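You operate a simulated robot arm through the tools that you are given. There is no shell and no other tool. Be economical: measure what you need, move in short steps, check, and stop when the job is done.

You are at the controls of a simulated two-armed robot. One attempt, no reset.

Task
Blot the wool rug's four wettest squares with the blue weights, the highest print on the wettest.
Fine: read the board; one weight a square, the next highest print on the next wettest, each laid once and set down gently, none rested on the rug off the squares, so those four screens end under 350 g; the grey and red weights stay dry where they stand.

The check looks at the end state, three seconds after you hand in, the way a careful person would. Anything else that was tipped, shoved, dropped, spilled or broken makes it a failure.

Robot
Two 7-joint arms with two-finger grippers on one trunk, on a base that drives. Base frame: it is fixed to the floor where the robot stands at the start and does not move with it; the origin is under the middle of the robot, x ahead of it, y to its left, z up; the surface under the hand at the start is at about z = 750. Readings come in mm, degrees, newtons and seconds.
The left shoulder is at the start at [118, 175, 974], the right one opposite. With the tool pointing down near the work surface each hand reaches from about 100 to 920 mm from the robot's upright axis, wherever it stands, measured 20 degrees to its own side. Payload 2.94 kg a hand.
The TCP of each hand is the grasp point between the finger pads, 30 mm short of the fingertips. In the tool frame z runs along the fingers and y along their closing line. Largest opening 138 mm; the body of the gripper starts 109 mm behind the TCP.
Orientation is told as [roll, pitch, yaw] about the base's x, y, z axes, in that order, counted from this pose: with the fingers straight down and closing along the base's y, the tool's x points along the base's -x, its y along +y and its z along -z.

Tools
- The arms move only by the tool move_arm. It takes "left_commands", "right_commands" or both (then of equal length, played together; a hand with none holds still); each is a list of rows, each an object (a shift or turn left out is 0, a gripper value left out holds the last) with "slide": the shift along the tool's x, y, z in units of 200 mm (1.0 is 200 mm), a list of three; "rotation": the turn, a rotation vector about the tool's x, y, z in units of 120 degrees (1.0 is 120 degrees), a list of three. In form: [{"slide": [x, y, z], "rotation": [ax, ay, az]}, ...]. A call has 1 to 20 rows; each row is the pose to reach, as a shift and turn from the pose commanded when the call began, along the tool's axes at that moment. "left_jaw" and "right_jaw" are, for a hand that has rows, the gripper command, from -1 (fully open) to 1 (shut), values between in proportion, set as the call begins (left out, the last holds). A call with a number of a shift or a turn outside -1 to 1 is refused whole. Each row takes 0.2 s and may step no farther than 50 mm and 8.6 degrees from the row before; otherwise, or with a gripper value out of range, the whole call is refused. A pose out of reach is approached as far as the arm can. The call stops where the force on the tool passes 40 N (or 10 N more than at its start, if that is more) or the arm is blocked; 0.2 s more then pass. Each finger halts on what it meets, pressing with about 30 N; the grip force reading is that of the motor and also rises with nothing between the fingers. The clock runs only during rows and for 0.2 s after the last one: add rows that repeat a pose to give the fingers time. It gives the time, the measured TCP pose, the force on the tool (base axes), the opening and the grip force at its end, in the units of the frame above (readings bear some noise), with the torque about the TCP (base axes, N m) and any sound that the robot's microphone picked up.
- Cameras (640 x 400 px; columns grow to the right, rows downward): "scene" is now at [247.6, 48.2, 1431.1]; the picture's right is [0.69, -0.72, -0.00], its down [-0.61, -0.58, -0.54] and it looks along [0.39, 0.37, -0.84] (base axes); focal length 282 px, centre (320, 200). "left" rides on the left gripper at [71, -19, -146] in its tool frame; the picture's right is [0.26, 0.96, 0.00], its down [-0.85, 0.23, -0.48] and it looks along [-0.46, 0.12, 0.88] (tool axes); focal length 280 px, centre (320, 200). "right" rides on the right gripper at [71, 19, -146] in its tool frame; the picture's right is [-0.26, 0.96, 0.00], its down [-0.85, -0.23, -0.48] and it looks along [-0.46, -0.13, 0.88] (tool axes); focal length 280 px, centre (320, 200).
- get_image(camera): a new picture of that camera. No time passes.
- slide_trunk(by): slides the trunk up (or, below 0, down) by that many mm; the arms and the scene camera ride with it, the base frame stays. It gives what a move gives, with no picture.
- roll_base(legs): drives the robot by 1 to 6 legs, each [ahead, turn to the left] in mm and degrees, along the robot's own axes; the way and the turn of a leg run together, so that a leg with both is an arc; at most 1500 mm and 180 degrees a leg. The arms and the cameras ride along, it lands a little off, and it stops where it bumps. It gives what a move gives.
- aim_head(pan, tilt): turns the head with the scene camera to pan (to the left, within 120 degrees either way) and tilt (down, from -29 to 69), counted from straight ahead of the robot. It gives what a move gives.
- pixel_to_xyz(camera, pixels): for up to 12 pixels [column, row] of the newest picture of that camera ("zoom" is the newest enlarged one), the place [x, y, z] in the base frame of the surface seen there, good to about 3 mm. No time passes.
- enlarge(camera, box): a new picture of the part [left, top, right, bottom] of that camera's present view, enlarged. No time passes.
- sign_off(): hands the job in; it is judged then, once.

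Keep the steps short. Do not move on a guess: measure, check each grasp and each placing, and mend mistakes. In all there are 80 turns and 70 pictures (those below and enlarged ones count). Leave the grippers open and the arms clear of the work at the hand-in unless told otherwise, and finish with a single line.

The tools are called as name(argument=value, ...) on one line, values as JSON. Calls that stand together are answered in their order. move_arm: Moves the arms, as the interface text tells. Its arguments: {"type":"object","properties":{"left_commands":{"type":"array"},"left_jaw":{"type":"number"},"right_commands":{"type":"array"},"right_jaw":{"type":"number"}},"required":[]} The other tools are called the same way: slide_trunk (by) slides the trunk up or down; roll_base (legs) drives the base; aim_head (pan, tilt) turns the head that bears the scene camera; get_image (camera) takes a picture; pixel_to_xyz (camera, pixels) gives the place of the surface under pixels of a picture; enlarge (camera, box) takes an enlarged picture of a part of a camera's view; sign_off () hands the job in.

At the start:

```text
time: 0.0
left_tool_pos: [312.8, 473.0, 976.0]
left_tcp_rot: [-0.1, -0.1, 0.0]
left_wrist_force: [0.2, -0.8, -0.2]
left_wrist_torque: [0.0, 0.03, -0.01]
left_gripper_width: 138.0
left_grasp_force: 0.0
right_tool_pos: [557.0, 34.2, 1042.0]
right_tcp_rot: [0.1, 0.1, -0.1]
right_wrist_force: [0.6, 0.1, 0.1]
right_wrist_torque: [-0.02, -0.02, 0.0]
right_gripper_width: 138.0
right_grasp_force: 0.0
trunk travel left (down, up): [-150.0, 584.0]
robot x, y, heading: [3.4, 0.3, -0.1]
head pan, tilt: [43.7, 57.4]
```

scene: 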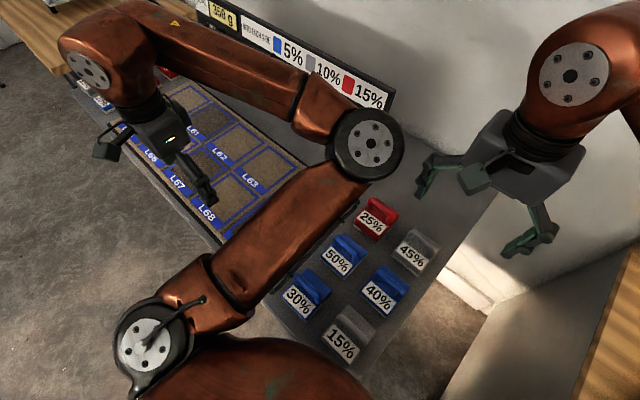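
right: 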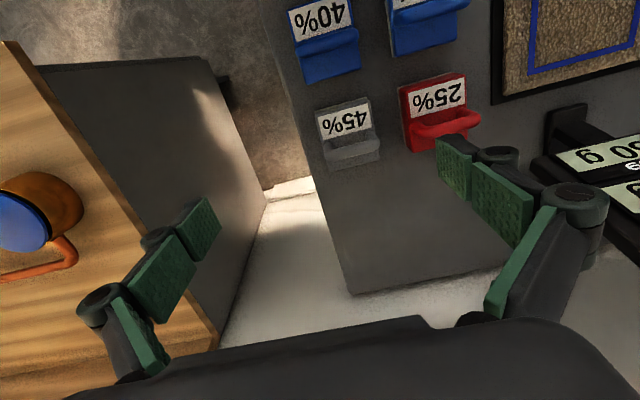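
left: 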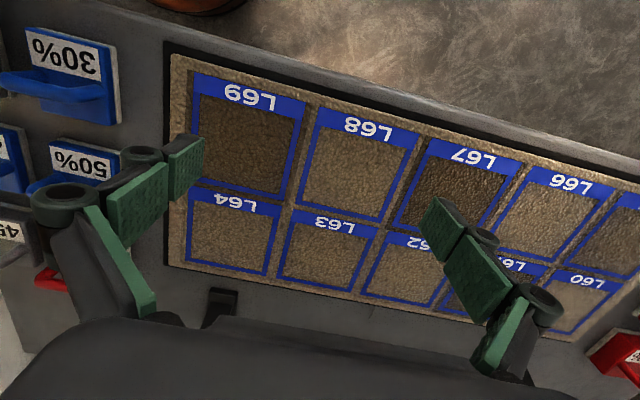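

I see a board on the wall side, a rug with squares L60–L69, and weights at both ends. I'll look at the board first, turning the head towards it.

aim_head(pan=55, tilt=40)

get_image(camera="scene")

```text
time: 0.8
left_tool_pos: [312.5, 474.4, 975.7]
left_tcp_rot: [0.0, 0.0, 0.0]
left_wrist_force: [-0.6, 0.6, -0.4]
left_wrist_torque: [0.01, -0.01, 0.03]
left_gripper_width: 137.8
left_grasp_force: 0.0
right_tool_pos: [556.1, 33.8, 1042.4]
right_tcp_rot: [0.1, 0.1, -0.1]
right_wrist_force: [-0.1, 0.9, 0.5]
right_wrist_torque: [0.0, 0.0, 0.01]
right_gripper_width: 138.0
right_grasp_force: 0.0
trunk travel left (down, up): [-150.0, 584.0]
robot x, y, heading: [2.7, 2.3, -0.0]
head pan, tilt: [55.0, 40.0]
```

```text
66 pictures are left
```

scene: 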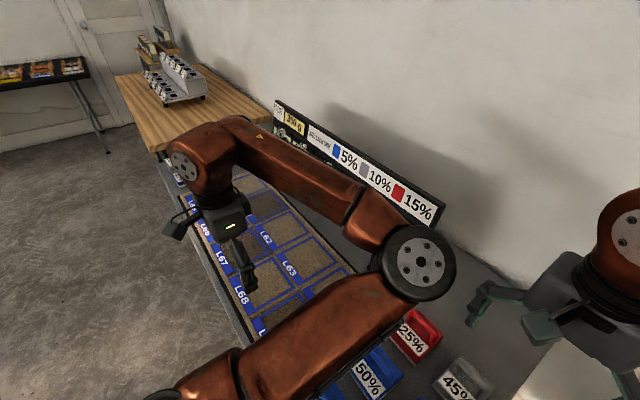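

I see a board with coloured percentages and a rack of screens on the far table. I'll enlarge both.

enlarge(camera="scene", box=[265, 90, 455, 230])

enlarge(camera="scene", box=[125, 20, 225, 110])

```text
2.86 times, centred on (360, 160) of scene
```

zoom: 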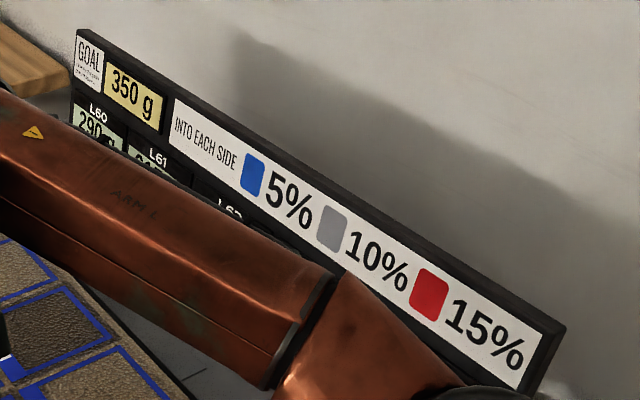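

```text
4.44 times, centred on (175, 65) of scene
```

zoom: 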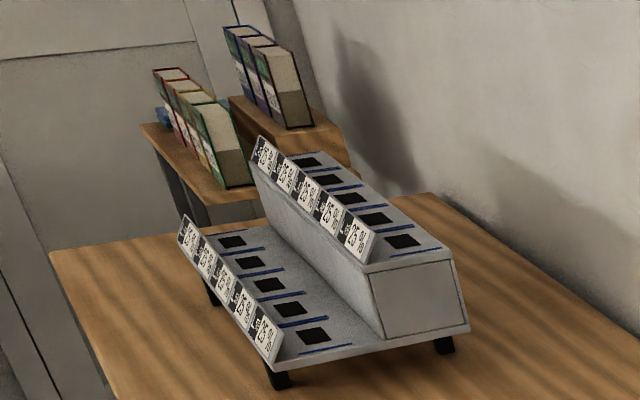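

The board says goal 350 g, "into each side" blue 5 %, grey 10 %, red 15 %. The screens L60… are hidden by the left arm. I'll measure positions, then move the arm.

pixel_to_xyz(camera="scene", pixels=[[277, 103], [440, 208], [300, 280], [245, 300], [260, 238], [290, 270], [368, 375], [412, 335], [456, 385], [170, 100], [490, 270]])

```text
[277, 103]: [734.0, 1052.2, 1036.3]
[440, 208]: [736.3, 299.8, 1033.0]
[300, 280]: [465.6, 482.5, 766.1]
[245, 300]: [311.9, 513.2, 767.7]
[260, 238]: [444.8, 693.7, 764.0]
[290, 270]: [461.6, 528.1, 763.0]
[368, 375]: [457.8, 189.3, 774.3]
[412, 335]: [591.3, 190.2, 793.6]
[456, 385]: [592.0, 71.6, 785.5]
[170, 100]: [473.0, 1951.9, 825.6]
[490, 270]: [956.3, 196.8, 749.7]
```

Board spans y 300–1052 at x≈735. I'll pull the left hand back (−x 160 mm) so that the arm leaves the view.

move_arm(left_commands=[{"slide": [0.2, 0, 0]}, {"slide": [0.4, 0, 0]}, {"slide": [0.6, 0, 0]}, {"slide": [0.8, 0, 0]}, {"slide": [1.0, 0, 0]}])

get_image(camera="scene")

```text
time: 2.0
left_tool_pos: [112.2, 473.6, 975.1]
left_tcp_rot: [0.1, -0.1, 0.0]
left_wrist_force: [-0.4, 0.2, -0.2]
left_wrist_torque: [-0.01, -0.05, 0.01]
left_gripper_width: 138.1
left_grasp_force: 0.1
right_tool_pos: [554.2, 33.8, 1043.9]
right_tcp_rot: [0.1, -0.1, -0.1]
right_wrist_force: [0.3, -0.2, -0.5]
right_wrist_torque: [-0.04, 0.01, 0.02]
right_gripper_width: 138.2
right_grasp_force: 0.1
trunk travel left (down, up): [-150.0, 584.0]
robot x, y, heading: [2.5, 2.9, -0.1]
head pan, tilt: [55.0, 40.0]
```

```text
63 pictures are left
```

scene: 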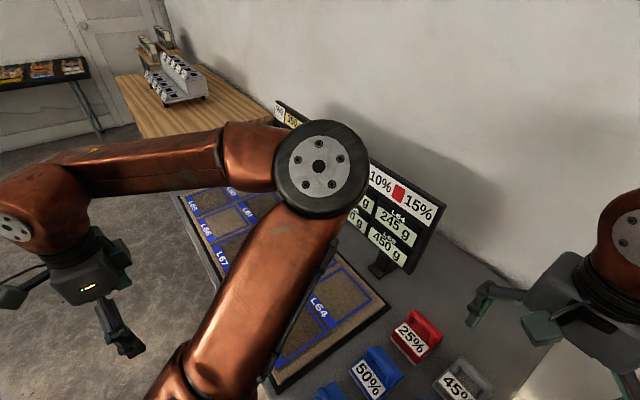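

The elbow still blocks. I'll stretch the hand out sideways (+y 200 mm), clear of everything on that side at this height.

move_arm(left_commands=[{"slide": [0, 0.2, 0]}, {"slide": [0, 0.4, 0]}, {"slide": [0, 0.6, 0]}, {"slide": [0, 0.8, 0]}, {"slide": [0, 1.0, 0]}])

get_image(camera="scene")

```text
time: 3.2
left_tool_pos: [112.1, 674.9, 973.0]
left_tcp_rot: [-0.2, 0.1, 0.0]
left_wrist_force: [0.2, 1.0, -0.1]
left_wrist_torque: [-0.02, -0.01, 0.0]
left_gripper_width: 137.9
left_grasp_force: 0.1
right_tool_pos: [556.2, 35.4, 1042.2]
right_tcp_rot: [0.0, 0.1, -0.2]
right_wrist_force: [-0.2, 0.1, -0.1]
right_wrist_torque: [-0.05, 0.02, 0.02]
right_gripper_width: 137.9
right_grasp_force: 0.0
trunk travel left (down, up): [-150.0, 584.0]
robot x, y, heading: [-0.7, 1.3, 0.0]
head pan, tilt: [55.0, 40.0]
```

```text
62 pictures are left
```

scene: 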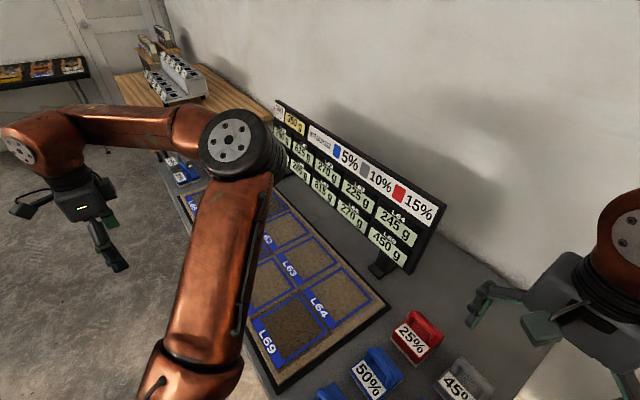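

The board is clear now. Enlarging it.

enlarge(camera="scene", box=[268, 90, 368, 215])

enlarge(camera="scene", box=[330, 130, 450, 280])

```text
3.20 times, centred on (318, 152) of scene
```

zoom: 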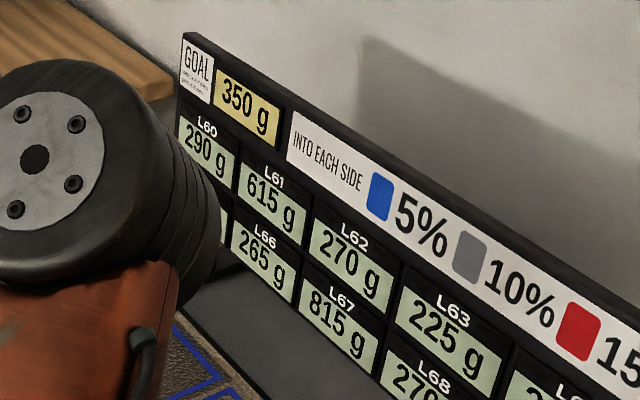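

```text
2.67 times, centred on (390, 205) of scene
```

zoom: 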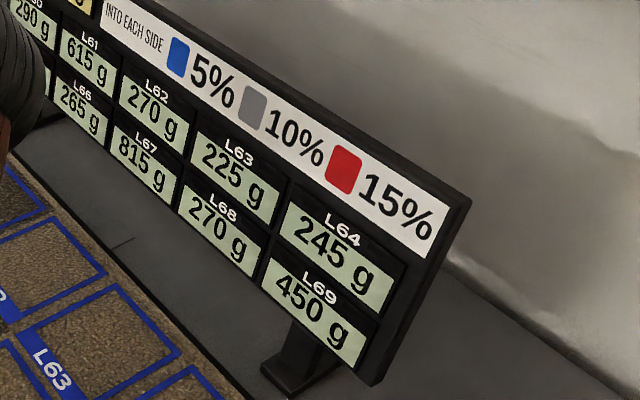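

L61 615, L67 815, L69 450, L60 290, others low; L65 is still hidden. I'll shift the left hand further out, 100 mm +y and back.

move_arm(left_commands=[{"slide": [0.15, 0.2, 0]}, {"slide": [0.3, 0.4, 0]}, {"slide": [0.4, 0.5, 0]}])

aim_head(pan=65, tilt=40)

get_image(camera="scene")

```text
time: 4.0
left_tool_pos: [32.9, 773.0, 975.8]
left_tcp_rot: [-0.1, 0.0, 0.0]
left_wrist_force: [-0.2, 0.2, -0.8]
left_wrist_torque: [0.0, -0.01, -0.02]
left_gripper_width: 138.1
left_grasp_force: 0.1
right_tool_pos: [557.1, 34.7, 1043.1]
right_tcp_rot: [0.0, -0.1, -0.1]
right_wrist_force: [0.4, 0.3, -0.3]
right_wrist_torque: [0.01, 0.0, 0.02]
right_gripper_width: 137.9
right_grasp_force: 0.1
trunk travel left (down, up): [-150.0, 584.0]
robot x, y, heading: [0.4, -0.1, 0.2]
head pan, tilt: [55.0, 40.0]
```

```text
time: 4.7
left_tool_pos: [32.5, 772.6, 975.6]
left_tcp_rot: [0.0, -0.1, -0.1]
left_wrist_force: [-1.7, 0.0, 0.0]
left_wrist_torque: [0.01, -0.02, 0.02]
left_gripper_width: 137.8
left_grasp_force: 0.0
right_tool_pos: [557.0, 33.9, 1043.7]
right_tcp_rot: [0.0, 0.1, 0.0]
right_wrist_force: [0.4, -0.2, -0.1]
right_wrist_torque: [0.0, 0.03, -0.01]
right_gripper_width: 137.7
right_grasp_force: 0.1
trunk travel left (down, up): [-150.0, 584.0]
robot x, y, heading: [1.5, 2.7, 0.3]
head pan, tilt: [65.0, 40.0]
```

```text
59 pictures are left
```

scene: 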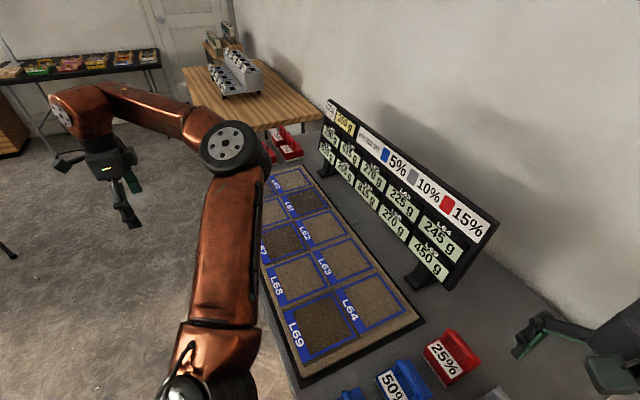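

Board fully visible; enlarge the left part of it and the far-end weights.

enlarge(camera="scene", box=[315, 92, 395, 212])

enlarge(camera="scene", box=[235, 115, 335, 185])

```text
3.33 times, centred on (355, 152) of scene
```

zoom: 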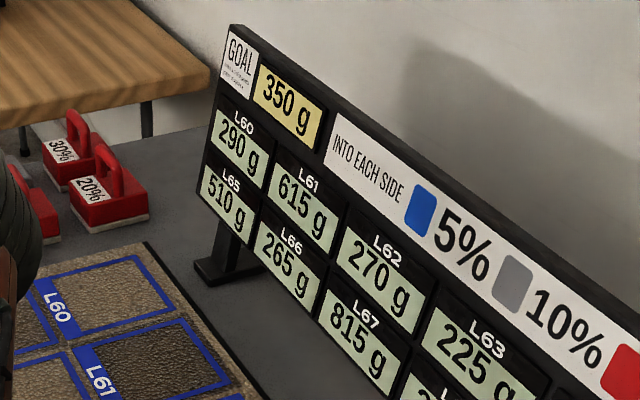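

```text
5.71 times, centred on (285, 150) of scene
```

zoom: 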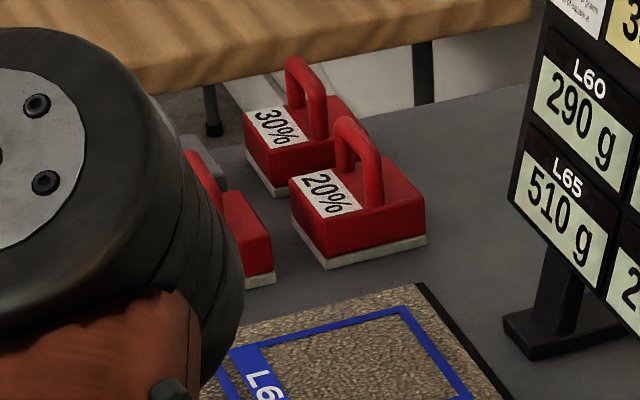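

Wettest: L67 815, L61 615, L65 510, L69 450. Reading the small print under GOAL, and using the left hand camera to see the far-end weights.

enlarge(camera="scene", box=[324, 98, 340, 118])

aim_head(pan=75, tilt=50)

get_image(camera="left")

get_image(camera="scene")

```text
16.00 times, centred on (332, 108) of scene
```

zoom: 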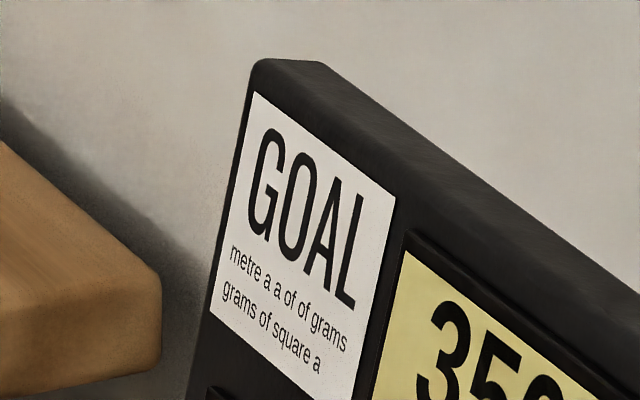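

```text
time: 5.4
left_tool_pos: [33.8, 773.6, 974.9]
left_tcp_rot: [0.0, 0.0, 0.0]
left_wrist_force: [0.4, 0.9, 0.6]
left_wrist_torque: [0.01, 0.04, 0.0]
left_gripper_width: 137.9
left_grasp_force: 0.0
right_tool_pos: [555.3, 34.0, 1043.1]
right_tcp_rot: [0.1, 0.1, -0.1]
right_wrist_force: [0.2, -0.2, -0.2]
right_wrist_torque: [0.01, 0.0, 0.0]
right_gripper_width: 138.1
right_grasp_force: 0.0
trunk travel left (down, up): [-150.0, 584.0]
robot x, y, heading: [3.1, -3.0, 0.1]
head pan, tilt: [75.0, 50.0]
```

```text
55 pictures are left
```

left: 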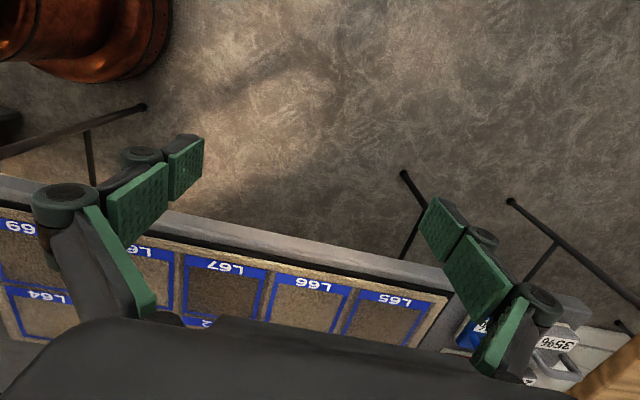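

```text
54 pictures are left
```

scene: 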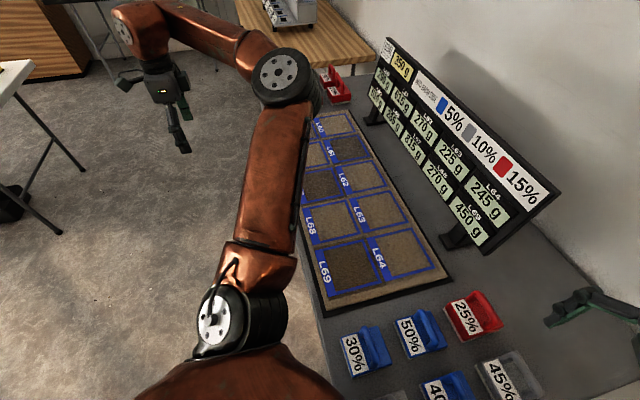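

Small print gives nothing but units. I need to see the far-end weights, so I move the left hand forward above the rug end (+x 200, +y 30).

move_arm(left_commands=[{"slide": [-0.2, 0.03, 0]}, {"slide": [-0.4, 0.06, 0]}, {"slide": [-0.6, 0.09, 0]}, {"slide": [-0.8, 0.12, 0]}, {"slide": [-1.0, 0.15, 0]}])

get_image(camera="left")

```text
time: 6.6
left_tool_pos: [235.0, 804.3, 973.0]
left_tcp_rot: [-0.1, 0.1, 0.0]
left_wrist_force: [0.0, -0.3, 0.4]
left_wrist_torque: [-0.04, 0.04, -0.01]
left_gripper_width: 138.0
left_grasp_force: 0.0
right_tool_pos: [556.8, 33.8, 1042.0]
right_tcp_rot: [0.0, 0.1, -0.2]
right_wrist_force: [0.7, -0.1, -1.3]
right_wrist_torque: [-0.01, 0.03, 0.01]
right_gripper_width: 137.9
right_grasp_force: 0.1
trunk travel left (down, up): [-150.0, 584.0]
robot x, y, heading: [4.3, 4.5, 0.1]
head pan, tilt: [75.0, 50.0]
```

```text
53 pictures are left
```

left: 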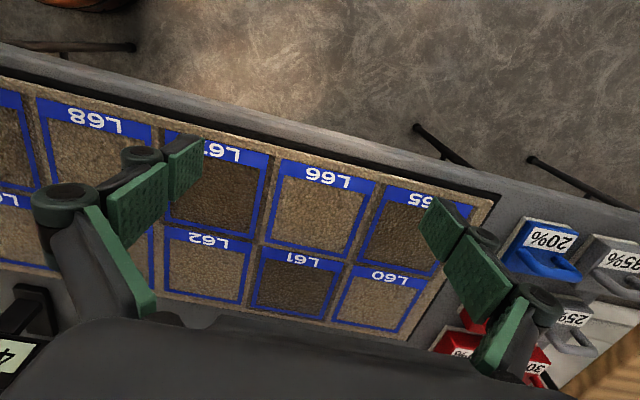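

The far-end blue is 20 %. So blues are 50/40/30/20; with 5 % squeezed into each side, 50→L67 (815·0.35≈285), 40→L61, 30→L65, 20→L69 all fall below 350. Now measuring square centres, blue 20 %, and the black rods on the floor side.

pixel_to_xyz(camera="left", pixels=[[213, 202], [290, 283], [405, 222], [12, 145], [545, 245], [548, 262], [415, 126], [472, 165], [530, 159], [630, 210], [300, 120], [135, 46]])

aim_head(pan=30, tilt=62)

get_image(camera="scene")

enlarge(camera="left", box=[420, 180, 640, 400])

```text
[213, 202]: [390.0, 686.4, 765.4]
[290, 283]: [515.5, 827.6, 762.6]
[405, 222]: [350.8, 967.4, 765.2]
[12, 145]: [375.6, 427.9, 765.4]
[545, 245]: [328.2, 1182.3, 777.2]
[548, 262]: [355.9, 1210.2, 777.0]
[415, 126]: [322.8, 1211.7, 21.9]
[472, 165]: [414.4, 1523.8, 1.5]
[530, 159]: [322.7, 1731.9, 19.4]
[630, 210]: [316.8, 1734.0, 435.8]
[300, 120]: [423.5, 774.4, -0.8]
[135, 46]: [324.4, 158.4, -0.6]
```

```text
time: 7.8
left_tool_pos: [233.3, 804.8, 974.6]
left_tcp_rot: [0.0, 0.0, 0.0]
left_wrist_force: [0.5, 0.2, 0.5]
left_wrist_torque: [-0.02, -0.02, -0.01]
left_gripper_width: 138.0
left_grasp_force: 0.0
right_tool_pos: [556.2, 33.5, 1042.7]
right_tcp_rot: [0.1, 0.1, 0.0]
right_wrist_force: [1.1, 0.8, 0.6]
right_wrist_torque: [-0.01, 0.03, -0.01]
right_gripper_width: 138.1
right_grasp_force: 0.1
trunk travel left (down, up): [-150.0, 584.0]
robot x, y, heading: [2.4, -0.3, 0.2]
head pan, tilt: [30.0, 62.0]
```

```text
52 pictures are left
```

scene: 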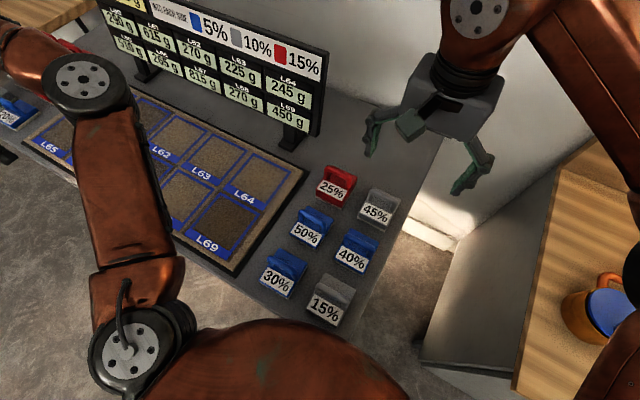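

```text
1.82 times, centred on (530, 290) of left
```

zoom: 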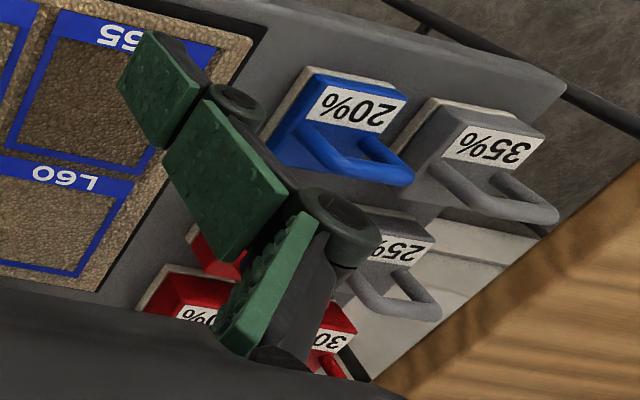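

Everything would be within reach from a station at y≈600. First I tuck both arms: left hand in by −y 200 twice, right hand back 200 and right 160.

move_arm(left_commands=[{"slide": [0, -0.17, 0]}, {"slide": [0, -0.34, 0]}, {"slide": [0, -0.51, 0]}, {"slide": [0, -0.68, 0]}, {"slide": [0, -0.84, 0]}, {"slide": [0, -1.0, 0]}], right_commands=[{"slide": [0.17, -0.13, 0]}, {"slide": [0.34, -0.26, 0]}, {"slide": [0.51, -0.4, 0]}, {"slide": [0.68, -0.54, 0]}, {"slide": [0.84, -0.67, 0]}, {"slide": [1.0, -0.8, 0]}])

move_arm(left_commands=[{"slide": [0, -0.17, -0.1]}, {"slide": [0, -0.34, -0.2]}, {"slide": [0, -0.51, -0.3]}, {"slide": [0, -0.68, -0.3]}, {"slide": [0, -0.84, -0.3]}, {"slide": [0, -1.0, -0.3]}])

aim_head(pan=100, tilt=45)

get_image(camera="scene")

```text
time: 9.2
left_tool_pos: [231.0, 602.9, 975.6]
left_tcp_rot: [0.1, 0.0, 0.0]
left_wrist_force: [0.7, -0.4, 0.1]
left_wrist_torque: [0.0, -0.02, -0.03]
left_gripper_width: 137.8
left_grasp_force: 0.0
right_tool_pos: [354.7, -128.1, 1043.0]
right_tcp_rot: [0.2, 0.1, -0.2]
right_wrist_force: [0.3, -0.1, 0.4]
right_wrist_torque: [0.04, 0.0, 0.01]
right_gripper_width: 137.8
right_grasp_force: 0.1
trunk travel left (down, up): [-150.0, 584.0]
robot x, y, heading: [0.0, 3.0, 0.1]
head pan, tilt: [30.0, 62.0]
```

```text
time: 10.6
left_tool_pos: [232.2, 402.3, 1037.1]
left_tcp_rot: [0.1, 0.0, 0.0]
left_wrist_force: [0.8, -0.1, 0.7]
left_wrist_torque: [0.05, -0.02, -0.01]
left_gripper_width: 138.0
left_grasp_force: 0.0
right_tool_pos: [355.3, -126.3, 1042.6]
right_tcp_rot: [0.2, 0.1, -0.1]
right_wrist_force: [0.4, -0.6, 0.0]
right_wrist_torque: [0.03, 0.0, -0.01]
right_gripper_width: 138.0
right_grasp_force: 0.0
trunk travel left (down, up): [-150.0, 584.0]
robot x, y, heading: [-0.8, 0.7, 0.1]
head pan, tilt: [30.0, 62.0]
```

```text
time: 12.0
left_tool_pos: [233.5, 403.0, 1036.4]
left_tcp_rot: [0.0, -0.1, 0.0]
left_wrist_force: [0.0, 0.2, -0.3]
left_wrist_torque: [-0.02, -0.02, -0.03]
left_gripper_width: 138.1
left_grasp_force: 0.0
right_tool_pos: [356.1, -126.4, 1042.6]
right_tcp_rot: [0.1, 0.1, -0.1]
right_wrist_force: [0.1, 0.3, 0.4]
right_wrist_torque: [0.0, -0.04, 0.04]
right_gripper_width: 138.2
right_grasp_force: 0.1
trunk travel left (down, up): [-150.0, 584.0]
robot x, y, heading: [-3.1, -1.4, 0.0]
head pan, tilt: [100.0, 45.0]
```

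```text
50 pictures are left
```

scene: 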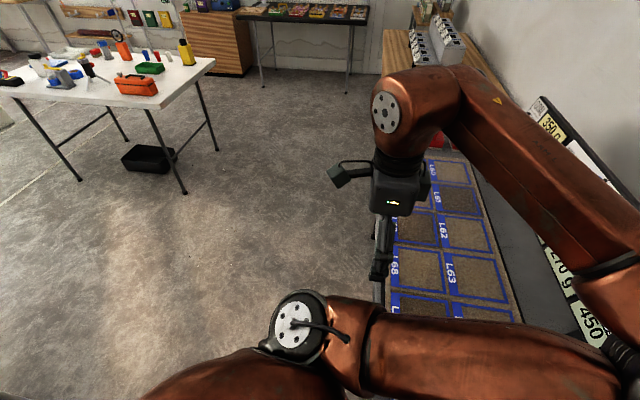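

Floor is clear to the left. Turn left 90°, drive 600 mm, turn back to face the table.

roll_base(legs=[[0, 90], [600, 0], [0, -90]])

aim_head(pan=-30, tilt=55)

get_image(camera="scene")

```text
time: 23.0
left_tool_pos: [228.7, 1002.8, 1035.0]
left_tcp_rot: [0.1, -0.1, 0.0]
left_wrist_force: [-0.2, 0.1, -0.2]
left_wrist_torque: [-0.01, -0.01, -0.01]
left_gripper_width: 138.2
left_grasp_force: 0.0
right_tool_pos: [351.0, 474.0, 1043.2]
right_tcp_rot: [0.2, 0.1, -0.1]
right_wrist_force: [0.5, -1.0, 0.4]
right_wrist_torque: [0.01, 0.01, 0.02]
right_gripper_width: 137.9
right_grasp_force: 0.0
trunk travel left (down, up): [-150.0, 584.0]
robot x, y, heading: [-5.3, 602.7, 0.1]
head pan, tilt: [100.0, 45.0]
```

```text
time: 25.1
left_tool_pos: [228.9, 1002.8, 1036.4]
left_tcp_rot: [-0.1, 0.1, 0.0]
left_wrist_force: [0.2, -0.7, -0.3]
left_wrist_torque: [-0.01, 0.02, 0.0]
left_gripper_width: 138.0
left_grasp_force: 0.1
right_tool_pos: [351.3, 473.2, 1043.1]
right_tcp_rot: [0.1, 0.1, -0.2]
right_wrist_force: [0.7, -0.2, 0.8]
right_wrist_torque: [0.03, 0.03, 0.02]
right_gripper_width: 137.9
right_grasp_force: 0.0
trunk travel left (down, up): [-150.0, 584.0]
robot x, y, heading: [-7.8, 598.3, 0.2]
head pan, tilt: [-30.0, 55.0]
```

```text
49 pictures are left
```

scene: 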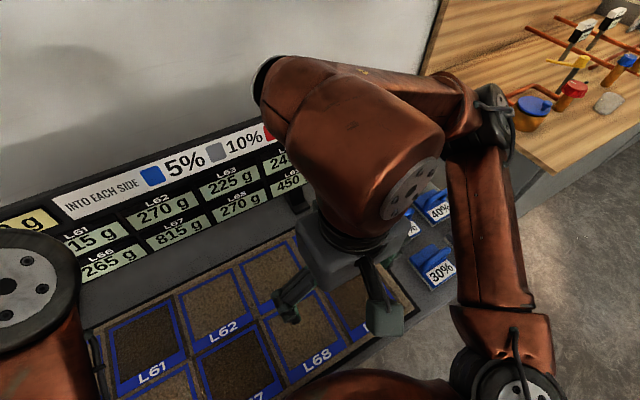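

Base at (−8, 598). Now move the right hand over toward the near weights (−y 200) to see them with its own camera.

move_arm(right_commands=[{"slide": [0, -0.2, 0]}, {"slide": [0, -0.4, 0]}, {"slide": [0, -0.6, 0]}, {"slide": [0, -0.8, 0]}, {"slide": [0, -1.0, 0]}])

get_image(camera="right")

get_image(camera="scene")

```text
time: 26.4
left_tool_pos: [229.0, 1001.1, 1035.9]
left_tcp_rot: [0.1, 0.1, 0.0]
left_wrist_force: [1.0, -1.5, 0.0]
left_wrist_torque: [0.09, 0.11, 0.02]
left_gripper_width: 138.3
left_grasp_force: 0.0
right_tool_pos: [350.6, 271.6, 1038.0]
right_tcp_rot: [0.2, 0.9, -0.3]
right_wrist_force: [-1.7, -0.4, 2.6]
right_wrist_torque: [-0.05, -0.21, 0.04]
right_gripper_width: 137.5
right_grasp_force: 0.2
trunk travel left (down, up): [-150.0, 584.0]
robot x, y, heading: [-2.4, 601.8, 0.0]
head pan, tilt: [-30.0, 55.0]
```

```text
48 pictures are left
```

right: 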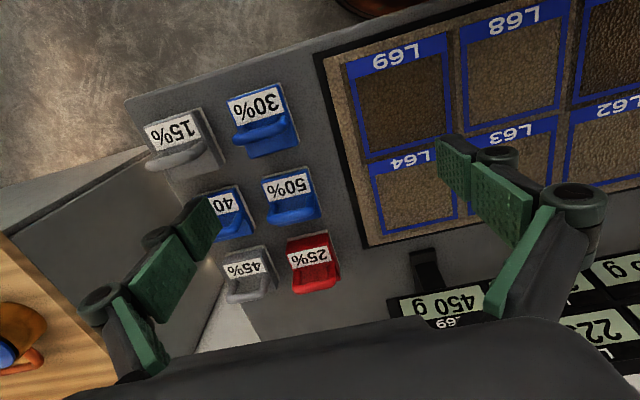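

```text
47 pictures are left
```

scene: 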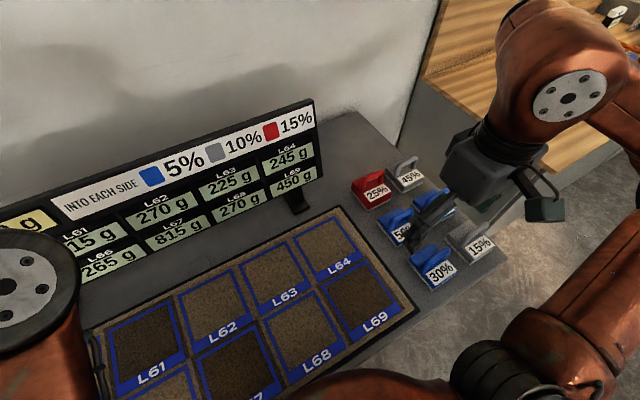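

I see the handles span along y, behind the labels. Enlarging to understand the shape, and measuring.

enlarge(camera="scene", box=[340, 145, 500, 295])

enlarge(camera="right", box=[130, 70, 350, 310])

```text
2.67 times, centred on (420, 220) of scene
```

zoom: 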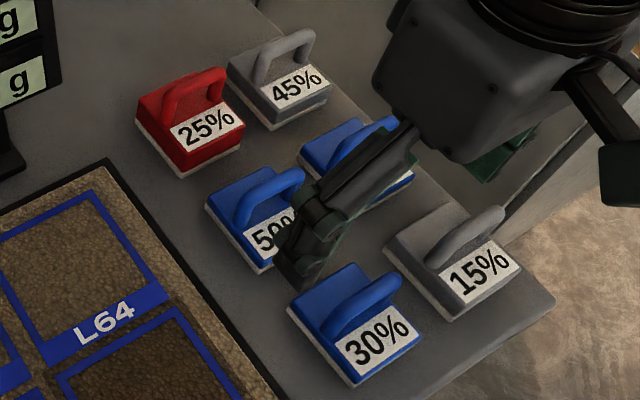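

```text
1.67 times, centred on (240, 190) of right
```

zoom: 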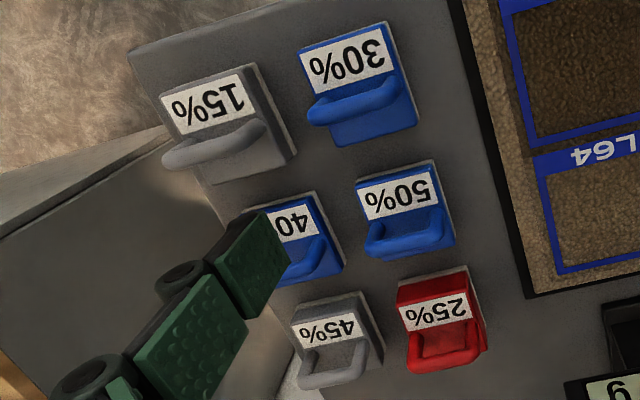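

Each weight is a block with a U handle over its middle, bar along y. Measuring handle tops and block edges of the blue ones.

pixel_to_xyz(camera="zoom", pixels=[[320, 112], [355, 101], [395, 88], [375, 246], [408, 241], [440, 232], [325, 242], [345, 133], [300, 52], [385, 24], [425, 185], [365, 178]])

pixel_to_xyz(camera="right", pixels=[[405, 105], [410, 195], [515, 80], [240, 100], [283, 85], [300, 150], [252, 158], [262, 182], [308, 170], [320, 215], [276, 226]])

```text
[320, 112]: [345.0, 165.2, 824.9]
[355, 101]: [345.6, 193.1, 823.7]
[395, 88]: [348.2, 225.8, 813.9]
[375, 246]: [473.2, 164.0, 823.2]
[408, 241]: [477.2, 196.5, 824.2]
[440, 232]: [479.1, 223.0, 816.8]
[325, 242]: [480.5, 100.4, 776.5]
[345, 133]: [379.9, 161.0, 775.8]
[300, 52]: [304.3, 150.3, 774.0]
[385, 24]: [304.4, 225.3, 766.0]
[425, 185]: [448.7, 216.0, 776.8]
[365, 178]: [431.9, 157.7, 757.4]
```

```text
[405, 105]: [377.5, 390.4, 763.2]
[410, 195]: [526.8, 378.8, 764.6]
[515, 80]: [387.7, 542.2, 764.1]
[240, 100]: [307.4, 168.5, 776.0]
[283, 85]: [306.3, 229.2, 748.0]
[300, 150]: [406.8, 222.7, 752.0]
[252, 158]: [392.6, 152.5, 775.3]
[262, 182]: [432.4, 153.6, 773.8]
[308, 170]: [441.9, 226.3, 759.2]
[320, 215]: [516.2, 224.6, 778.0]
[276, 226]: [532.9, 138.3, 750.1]
```

Handle bars top at z≈824 over block top 776; 50 % bar centre ≈(477,195). I'll bring the right hand above it, turning the fingers 90° so that they close across the bar.

move_arm(right_commands=[{"slide": [-0.06, -0.035, 0], "rotation": [0, 0, 0.0682]}, {"slide": [-0.12, -0.07, 0], "rotation": [0, 0, 0.1364]}, {"slide": [-0.18, -0.105, 0], "rotation": [0, 0, 0.2045]}, {"slide": [-0.24, -0.14, 0], "rotation": [0, 0, 0.2727]}, {"slide": [-0.3, -0.175, 0], "rotation": [0, 0, 0.3409]}, {"slide": [-0.36, -0.21, 0], "rotation": [0, 0, 0.4091]}, {"slide": [-0.42, -0.245, 0], "rotation": [0, 0, 0.4773]}, {"slide": [-0.48, -0.28, 0], "rotation": [0, 0, 0.5455]}, {"slide": [-0.54, -0.315, 0], "rotation": [0, 0, 0.6136]}, {"slide": [-0.6, -0.35, 0], "rotation": [0, 0, 0.6818]}, {"slide": [-0.63, -0.385, 0], "rotation": [0, 0, 0.75]}], right_jaw=0)

get_image(camera="right")

```text
time: 28.8
left_tool_pos: [228.0, 1001.6, 1036.4]
left_tcp_rot: [0.0, 0.1, 0.0]
left_wrist_force: [-0.2, 0.7, 0.3]
left_wrist_torque: [0.0, 0.02, -0.02]
left_gripper_width: 138.2
left_grasp_force: 0.1
right_tool_pos: [477.1, 195.5, 1042.2]
right_tcp_rot: [0.0, 0.2, -90.3]
right_wrist_force: [-0.8, 0.0, 0.3]
right_wrist_torque: [-0.01, -0.06, 0.01]
right_gripper_width: 68.9
right_grasp_force: 0.0
trunk travel left (down, up): [-150.0, 584.0]
robot x, y, heading: [-1.2, 600.9, -0.3]
head pan, tilt: [-30.0, 55.0]
```

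```text
44 pictures are left
```

right: 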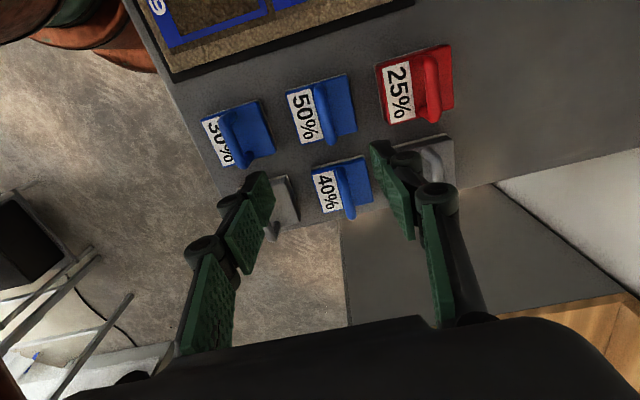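

The view's down-axis projection at bar height lands at (320,113), on the 50 % handle. Measuring its bar precisely, and 40 %, 30 % too.

enlarge(camera="right", box=[190, 30, 390, 230])

```text
2.00 times, centred on (290, 130) of right
```

zoom: 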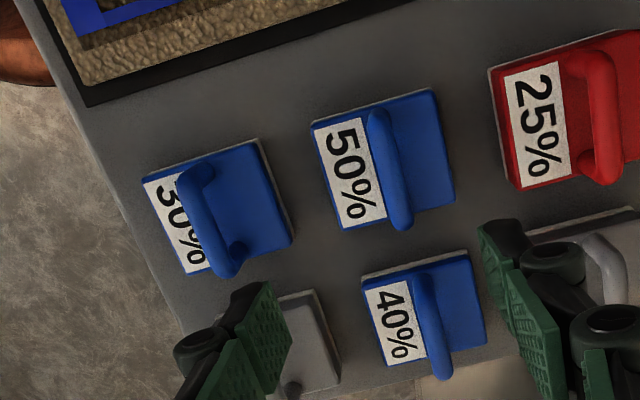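

pixel_to_xyz(camera="zoom", pixels=[[380, 125], [389, 167], [399, 215], [195, 185], [206, 220], [222, 262], [421, 290], [431, 325], [441, 365], [320, 130], [430, 95], [450, 198]])

```text
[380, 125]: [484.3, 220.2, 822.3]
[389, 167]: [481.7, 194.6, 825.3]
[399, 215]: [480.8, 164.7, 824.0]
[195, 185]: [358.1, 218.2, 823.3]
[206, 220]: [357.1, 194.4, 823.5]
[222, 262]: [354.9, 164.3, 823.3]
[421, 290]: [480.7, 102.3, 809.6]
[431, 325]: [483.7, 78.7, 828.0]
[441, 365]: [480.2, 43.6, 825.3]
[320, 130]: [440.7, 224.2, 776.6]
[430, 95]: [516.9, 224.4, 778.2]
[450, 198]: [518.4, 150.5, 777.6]
```

Bar of 50 % at (481.5,194). Descend 190 mm, straddling it.

move_arm(right_commands=[{"slide": [-0.005, 0.022, 0.2]}, {"slide": [-0.005, 0.022, 0.4]}, {"slide": [-0.005, 0.022, 0.6]}, {"slide": [-0.005, 0.022, 0.8]}, {"slide": [-0.005, 0.022, 0.95]}])

move_arm(right_commands=[{"slide": [0, 0, 0.1]}, {"slide": [0, 0, 0.18]}, {"slide": [0, 0, 0.18]}])

get_image(camera="right")

```text
time: 29.9
left_tool_pos: [228.8, 1002.0, 1036.8]
left_tcp_rot: [0.0, 0.0, 0.1]
left_wrist_force: [-0.4, -0.1, 0.1]
left_wrist_torque: [0.0, 0.0, 0.0]
left_gripper_width: 138.0
left_grasp_force: 0.0
right_tool_pos: [480.1, 194.1, 851.3]
right_tcp_rot: [0.0, 0.3, -90.2]
right_wrist_force: [0.7, -0.4, -0.5]
right_wrist_torque: [0.02, 0.03, 0.0]
right_gripper_width: 69.0
right_grasp_force: 0.0
trunk travel left (down, up): [-150.0, 584.0]
robot x, y, heading: [-1.4, 598.2, -0.1]
head pan, tilt: [-30.0, 55.0]
```

```text
time: 30.8
left_tool_pos: [228.8, 1002.0, 1035.5]
left_tcp_rot: [-0.1, 0.0, -0.1]
left_wrist_force: [0.5, -0.2, 0.4]
left_wrist_torque: [0.0, 0.0, 0.01]
left_gripper_width: 138.2
left_grasp_force: 0.0
right_tool_pos: [480.5, 194.6, 815.2]
right_tcp_rot: [0.0, 0.2, -90.3]
right_wrist_force: [0.0, -0.1, -0.4]
right_wrist_torque: [-0.03, 0.01, 0.02]
right_gripper_width: 69.2
right_grasp_force: 0.0
trunk travel left (down, up): [-150.0, 584.0]
robot x, y, heading: [-1.3, 604.4, -0.0]
head pan, tilt: [-30.0, 55.0]
```

```text
42 pictures are left
```

right: 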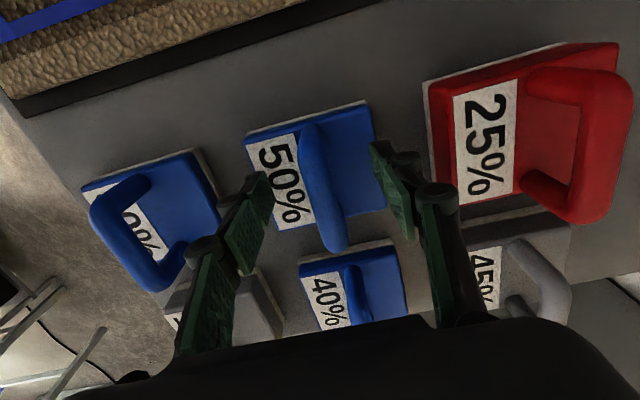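

The bar lies between the fingers, clear all round. Close.

move_arm(right_commands=[{"slide": [0, 0, 0]}, {"slide": [0, 0, 0]}, {"slide": [0, 0, 0]}, {"slide": [0, 0, 0]}, {"slide": [0, 0, 0]}, {"slide": [0, 0, 0]}], right_jaw=1)

move_arm(right_commands=[{"slide": [0, 0, -0.05]}, {"slide": [0, 0, -0.15]}, {"slide": [0, 0, -0.25]}])

get_image(camera="right")

```text
time: 32.1
left_tool_pos: [228.1, 1002.6, 1037.0]
left_tcp_rot: [0.0, -0.1, 0.0]
left_wrist_force: [-0.7, 0.5, -0.5]
left_wrist_torque: [0.03, 0.01, -0.01]
left_gripper_width: 137.5
left_grasp_force: 0.0
right_tool_pos: [480.4, 194.9, 816.8]
right_tcp_rot: [-0.1, 0.1, -90.2]
right_wrist_force: [1.0, 0.4, -0.1]
right_wrist_torque: [-0.02, -0.02, 0.01]
right_gripper_width: 13.8
right_grasp_force: 29.9
trunk travel left (down, up): [-150.0, 584.0]
robot x, y, heading: [-1.7, 599.0, -0.1]
head pan, tilt: [-30.0, 55.0]
```

```text
time: 33.0
left_tool_pos: [229.5, 1002.3, 1036.6]
left_tcp_rot: [-0.1, -0.1, -0.1]
left_wrist_force: [0.1, -0.2, 0.2]
left_wrist_torque: [-0.03, -0.01, -0.02]
left_gripper_width: 138.1
left_grasp_force: 0.0
right_tool_pos: [478.8, 195.6, 865.1]
right_tcp_rot: [-0.1, 0.1, -90.2]
right_wrist_force: [-0.1, 0.7, -2.8]
right_wrist_torque: [0.0, -0.01, 0.02]
right_gripper_width: 13.9
right_grasp_force: 30.2
trunk travel left (down, up): [-150.0, 584.0]
robot x, y, heading: [-5.4, 599.7, 0.1]
head pan, tilt: [-30.0, 55.0]
```

```text
41 pictures are left
```

right: 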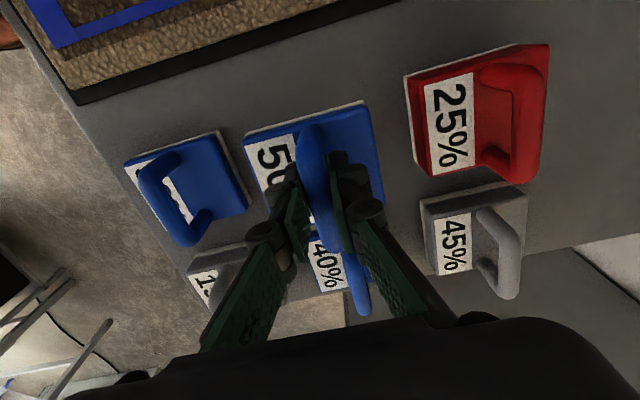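

Lifted, 2.8 N, grip firm. Raise 80 mm more, and measure the squares with the head camera.

move_arm(right_commands=[{"slide": [0, 0, -0.2]}, {"slide": [0, 0, -0.4]}])

aim_head(pan=5, tilt=60)

get_image(camera="scene")

```text
time: 33.5
left_tool_pos: [228.3, 1002.1, 1037.1]
left_tcp_rot: [0.0, 0.1, 0.0]
left_wrist_force: [1.3, -0.3, 0.1]
left_wrist_torque: [-0.03, -0.01, 0.02]
left_gripper_width: 138.1
left_grasp_force: 0.1
right_tool_pos: [480.9, 194.0, 946.1]
right_tcp_rot: [-0.1, 0.1, -90.1]
right_wrist_force: [-0.1, -0.2, -2.6]
right_wrist_torque: [-0.01, -0.05, 0.0]
right_gripper_width: 14.0
right_grasp_force: 30.4
trunk travel left (down, up): [-150.0, 584.0]
robot x, y, heading: [-6.4, 600.6, 0.0]
head pan, tilt: [-30.0, 55.0]
```

```text
time: 34.6
left_tool_pos: [228.2, 1001.9, 1036.4]
left_tcp_rot: [0.0, 0.1, 0.0]
left_wrist_force: [-0.1, 0.1, -0.3]
left_wrist_torque: [0.0, -0.02, 0.02]
left_gripper_width: 138.2
left_grasp_force: 0.0
right_tool_pos: [481.5, 195.0, 945.4]
right_tcp_rot: [0.0, 0.1, -90.2]
right_wrist_force: [-0.1, 0.3, -2.6]
right_wrist_torque: [0.01, -0.03, -0.01]
right_gripper_width: 13.7
right_grasp_force: 30.3
trunk travel left (down, up): [-150.0, 584.0]
robot x, y, heading: [-2.5, 600.4, -0.0]
head pan, tilt: [5.0, 60.0]
```

```text
40 pictures are left
```

scene: 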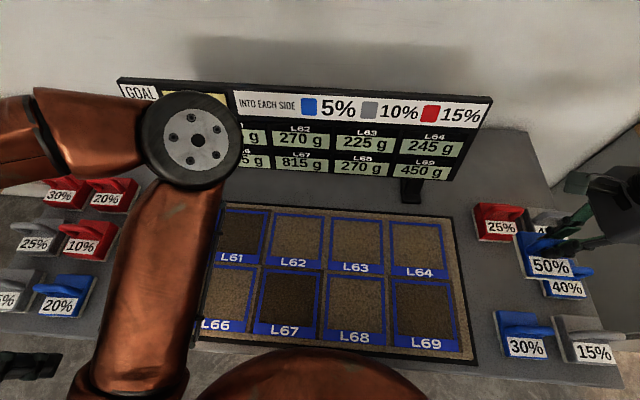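

Very clear view. Enlarging the rug for corner measurements.

enlarge(camera="scene", box=[190, 195, 490, 375])

```text
2.13 times, centred on (340, 285) of scene
```

zoom: 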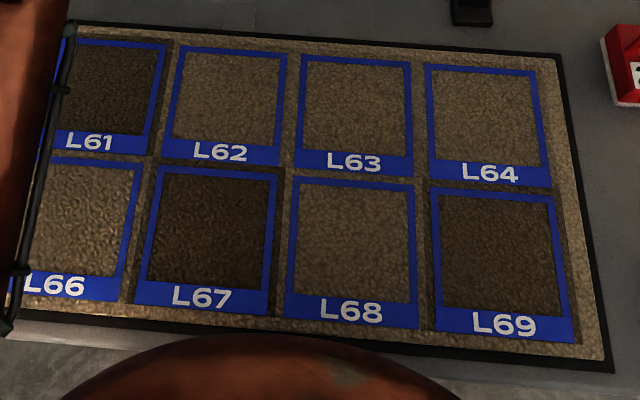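

pixel_to_xyz(camera="zoom", pixels=[[160, 168], [281, 176], [268, 314], [135, 303], [168, 178], [271, 183], [262, 287], [150, 279], [434, 189], [553, 198], [575, 343], [435, 330]])

pixel_to_xyz(camera="scene", pixels=[[266, 212], [262, 263], [250, 208]])

```text
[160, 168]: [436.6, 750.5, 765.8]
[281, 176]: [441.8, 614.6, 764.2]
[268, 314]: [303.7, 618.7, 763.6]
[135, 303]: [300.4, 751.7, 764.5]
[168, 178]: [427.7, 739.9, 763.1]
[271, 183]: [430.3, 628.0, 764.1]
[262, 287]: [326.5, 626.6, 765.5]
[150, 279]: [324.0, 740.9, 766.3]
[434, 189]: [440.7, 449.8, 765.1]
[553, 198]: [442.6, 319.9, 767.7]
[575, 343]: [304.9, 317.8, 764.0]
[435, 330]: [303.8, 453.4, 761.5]
```

```text
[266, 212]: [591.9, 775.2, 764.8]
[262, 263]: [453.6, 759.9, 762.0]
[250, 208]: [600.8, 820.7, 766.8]
```

L67 interior centre ≈(377,684), L69 ≈(377,385); pitch ≈149.5, so L65 ≈(377,983), L61 ≈(528,834). Carry the 50 % toward L67 at height, while the left arm moves further aside.

move_arm(right_commands=[{"slide": [0.2, -0.1, 0]}, {"slide": [0.4, -0.2, 0]}, {"slide": [0.6, -0.3, 0]}, {"slide": [0.8, -0.4, 0]}, {"slide": [1.0, -0.515, 0]}], left_commands=[{"slide": [0.1, 0.15, 0]}, {"slide": [0.2, 0.3, 0]}, {"slide": [0.3, 0.45, 0]}, {"slide": [0.4, 0.6, 0]}, {"slide": [0.5, 0.75, 0]}])

move_arm(right_commands=[{"slide": [0.2, 0, 0]}, {"slide": [0.4, 0, 0]}, {"slide": [0.6, 0, 0]}, {"slide": [0.8, 0, 0]}, {"slide": [1.0, 0, 0]}])

get_image(camera="scene")

```text
time: 35.8
left_tool_pos: [129.3, 1155.4, 1035.2]
left_tcp_rot: [-0.1, 0.0, 0.0]
left_wrist_force: [0.1, 0.7, -0.7]
left_wrist_torque: [-0.11, 0.0, 0.02]
left_gripper_width: 137.8
left_grasp_force: 0.1
right_tool_pos: [377.6, 398.3, 947.2]
right_tcp_rot: [0.1, 0.1, -90.2]
right_wrist_force: [-0.4, 1.3, -2.1]
right_wrist_torque: [-0.04, -0.01, 0.01]
right_gripper_width: 14.0
right_grasp_force: 29.8
trunk travel left (down, up): [-150.0, 584.0]
robot x, y, heading: [0.2, 604.8, -0.1]
head pan, tilt: [5.0, 60.0]
```

```text
time: 37.0
left_tool_pos: [130.4, 1154.2, 1035.1]
left_tcp_rot: [-0.1, 0.0, 0.0]
left_wrist_force: [-0.1, -0.2, 0.1]
left_wrist_torque: [-0.01, -0.03, 0.0]
left_gripper_width: 137.9
left_grasp_force: 0.0
right_tool_pos: [379.3, 596.4, 947.8]
right_tcp_rot: [-0.1, 0.1, -90.3]
right_wrist_force: [0.0, 0.3, -1.7]
right_wrist_torque: [-0.04, 0.0, -0.01]
right_gripper_width: 14.0
right_grasp_force: 30.2
trunk travel left (down, up): [-150.0, 584.0]
robot x, y, heading: [-5.3, 600.4, 0.3]
head pan, tilt: [5.0, 60.0]
```

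```text
38 pictures are left
```

scene: 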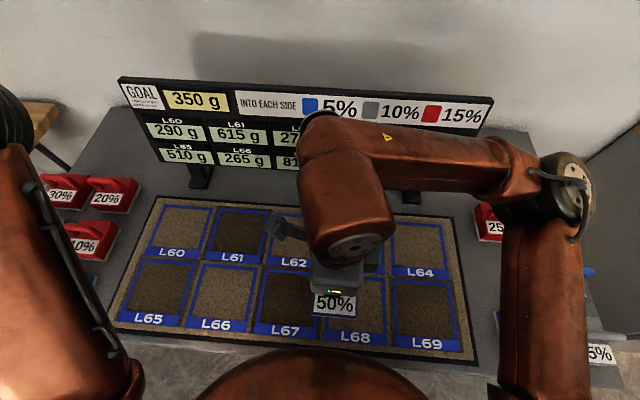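

All squares visible. Measure L65 and L61 corners; then move the last 88 mm and look from the hand.

pixel_to_xyz(camera="scene", pixels=[[139, 259], [199, 262], [181, 327], [115, 322], [216, 208], [266, 213], [259, 263], [204, 261]])

move_arm(right_commands=[{"slide": [0.2, 0, 0]}, {"slide": [0.44, 0, 0]}, {"slide": [0.44, 0, 0.2]}, {"slide": [0.44, 0, 0.3]}, {"slide": [0.44, 0, 0.3]}])

get_image(camera="right")

```text
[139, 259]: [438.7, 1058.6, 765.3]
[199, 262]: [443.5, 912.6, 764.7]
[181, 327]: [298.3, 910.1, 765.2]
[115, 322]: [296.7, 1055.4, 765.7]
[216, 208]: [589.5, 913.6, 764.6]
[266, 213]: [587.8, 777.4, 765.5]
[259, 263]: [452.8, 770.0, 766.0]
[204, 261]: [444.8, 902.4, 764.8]
```

```text
time: 38.2
left_tool_pos: [129.3, 1153.6, 1036.9]
left_tcp_rot: [-0.1, 0.0, 0.0]
left_wrist_force: [0.0, -0.9, 0.1]
left_wrist_torque: [0.04, -0.01, -0.02]
left_gripper_width: 138.0
left_grasp_force: 0.1
right_tool_pos: [378.6, 684.1, 887.3]
right_tcp_rot: [-0.1, 0.1, -90.2]
right_wrist_force: [0.0, 0.0, -2.4]
right_wrist_torque: [0.06, 0.0, 0.01]
right_gripper_width: 13.9
right_grasp_force: 29.8
trunk travel left (down, up): [-150.0, 584.0]
robot x, y, heading: [-3.0, 603.4, -0.1]
head pan, tilt: [5.0, 60.0]
```

```text
37 pictures are left
```

right: 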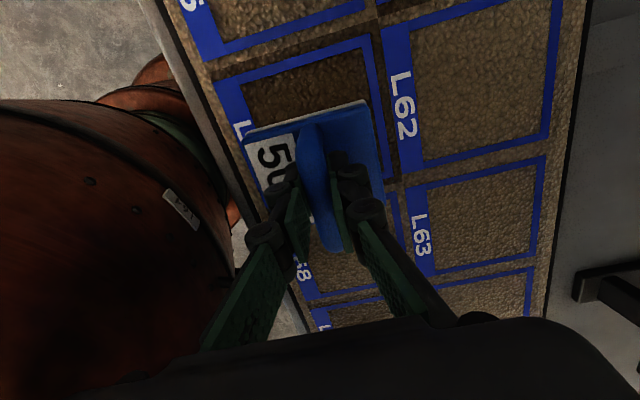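

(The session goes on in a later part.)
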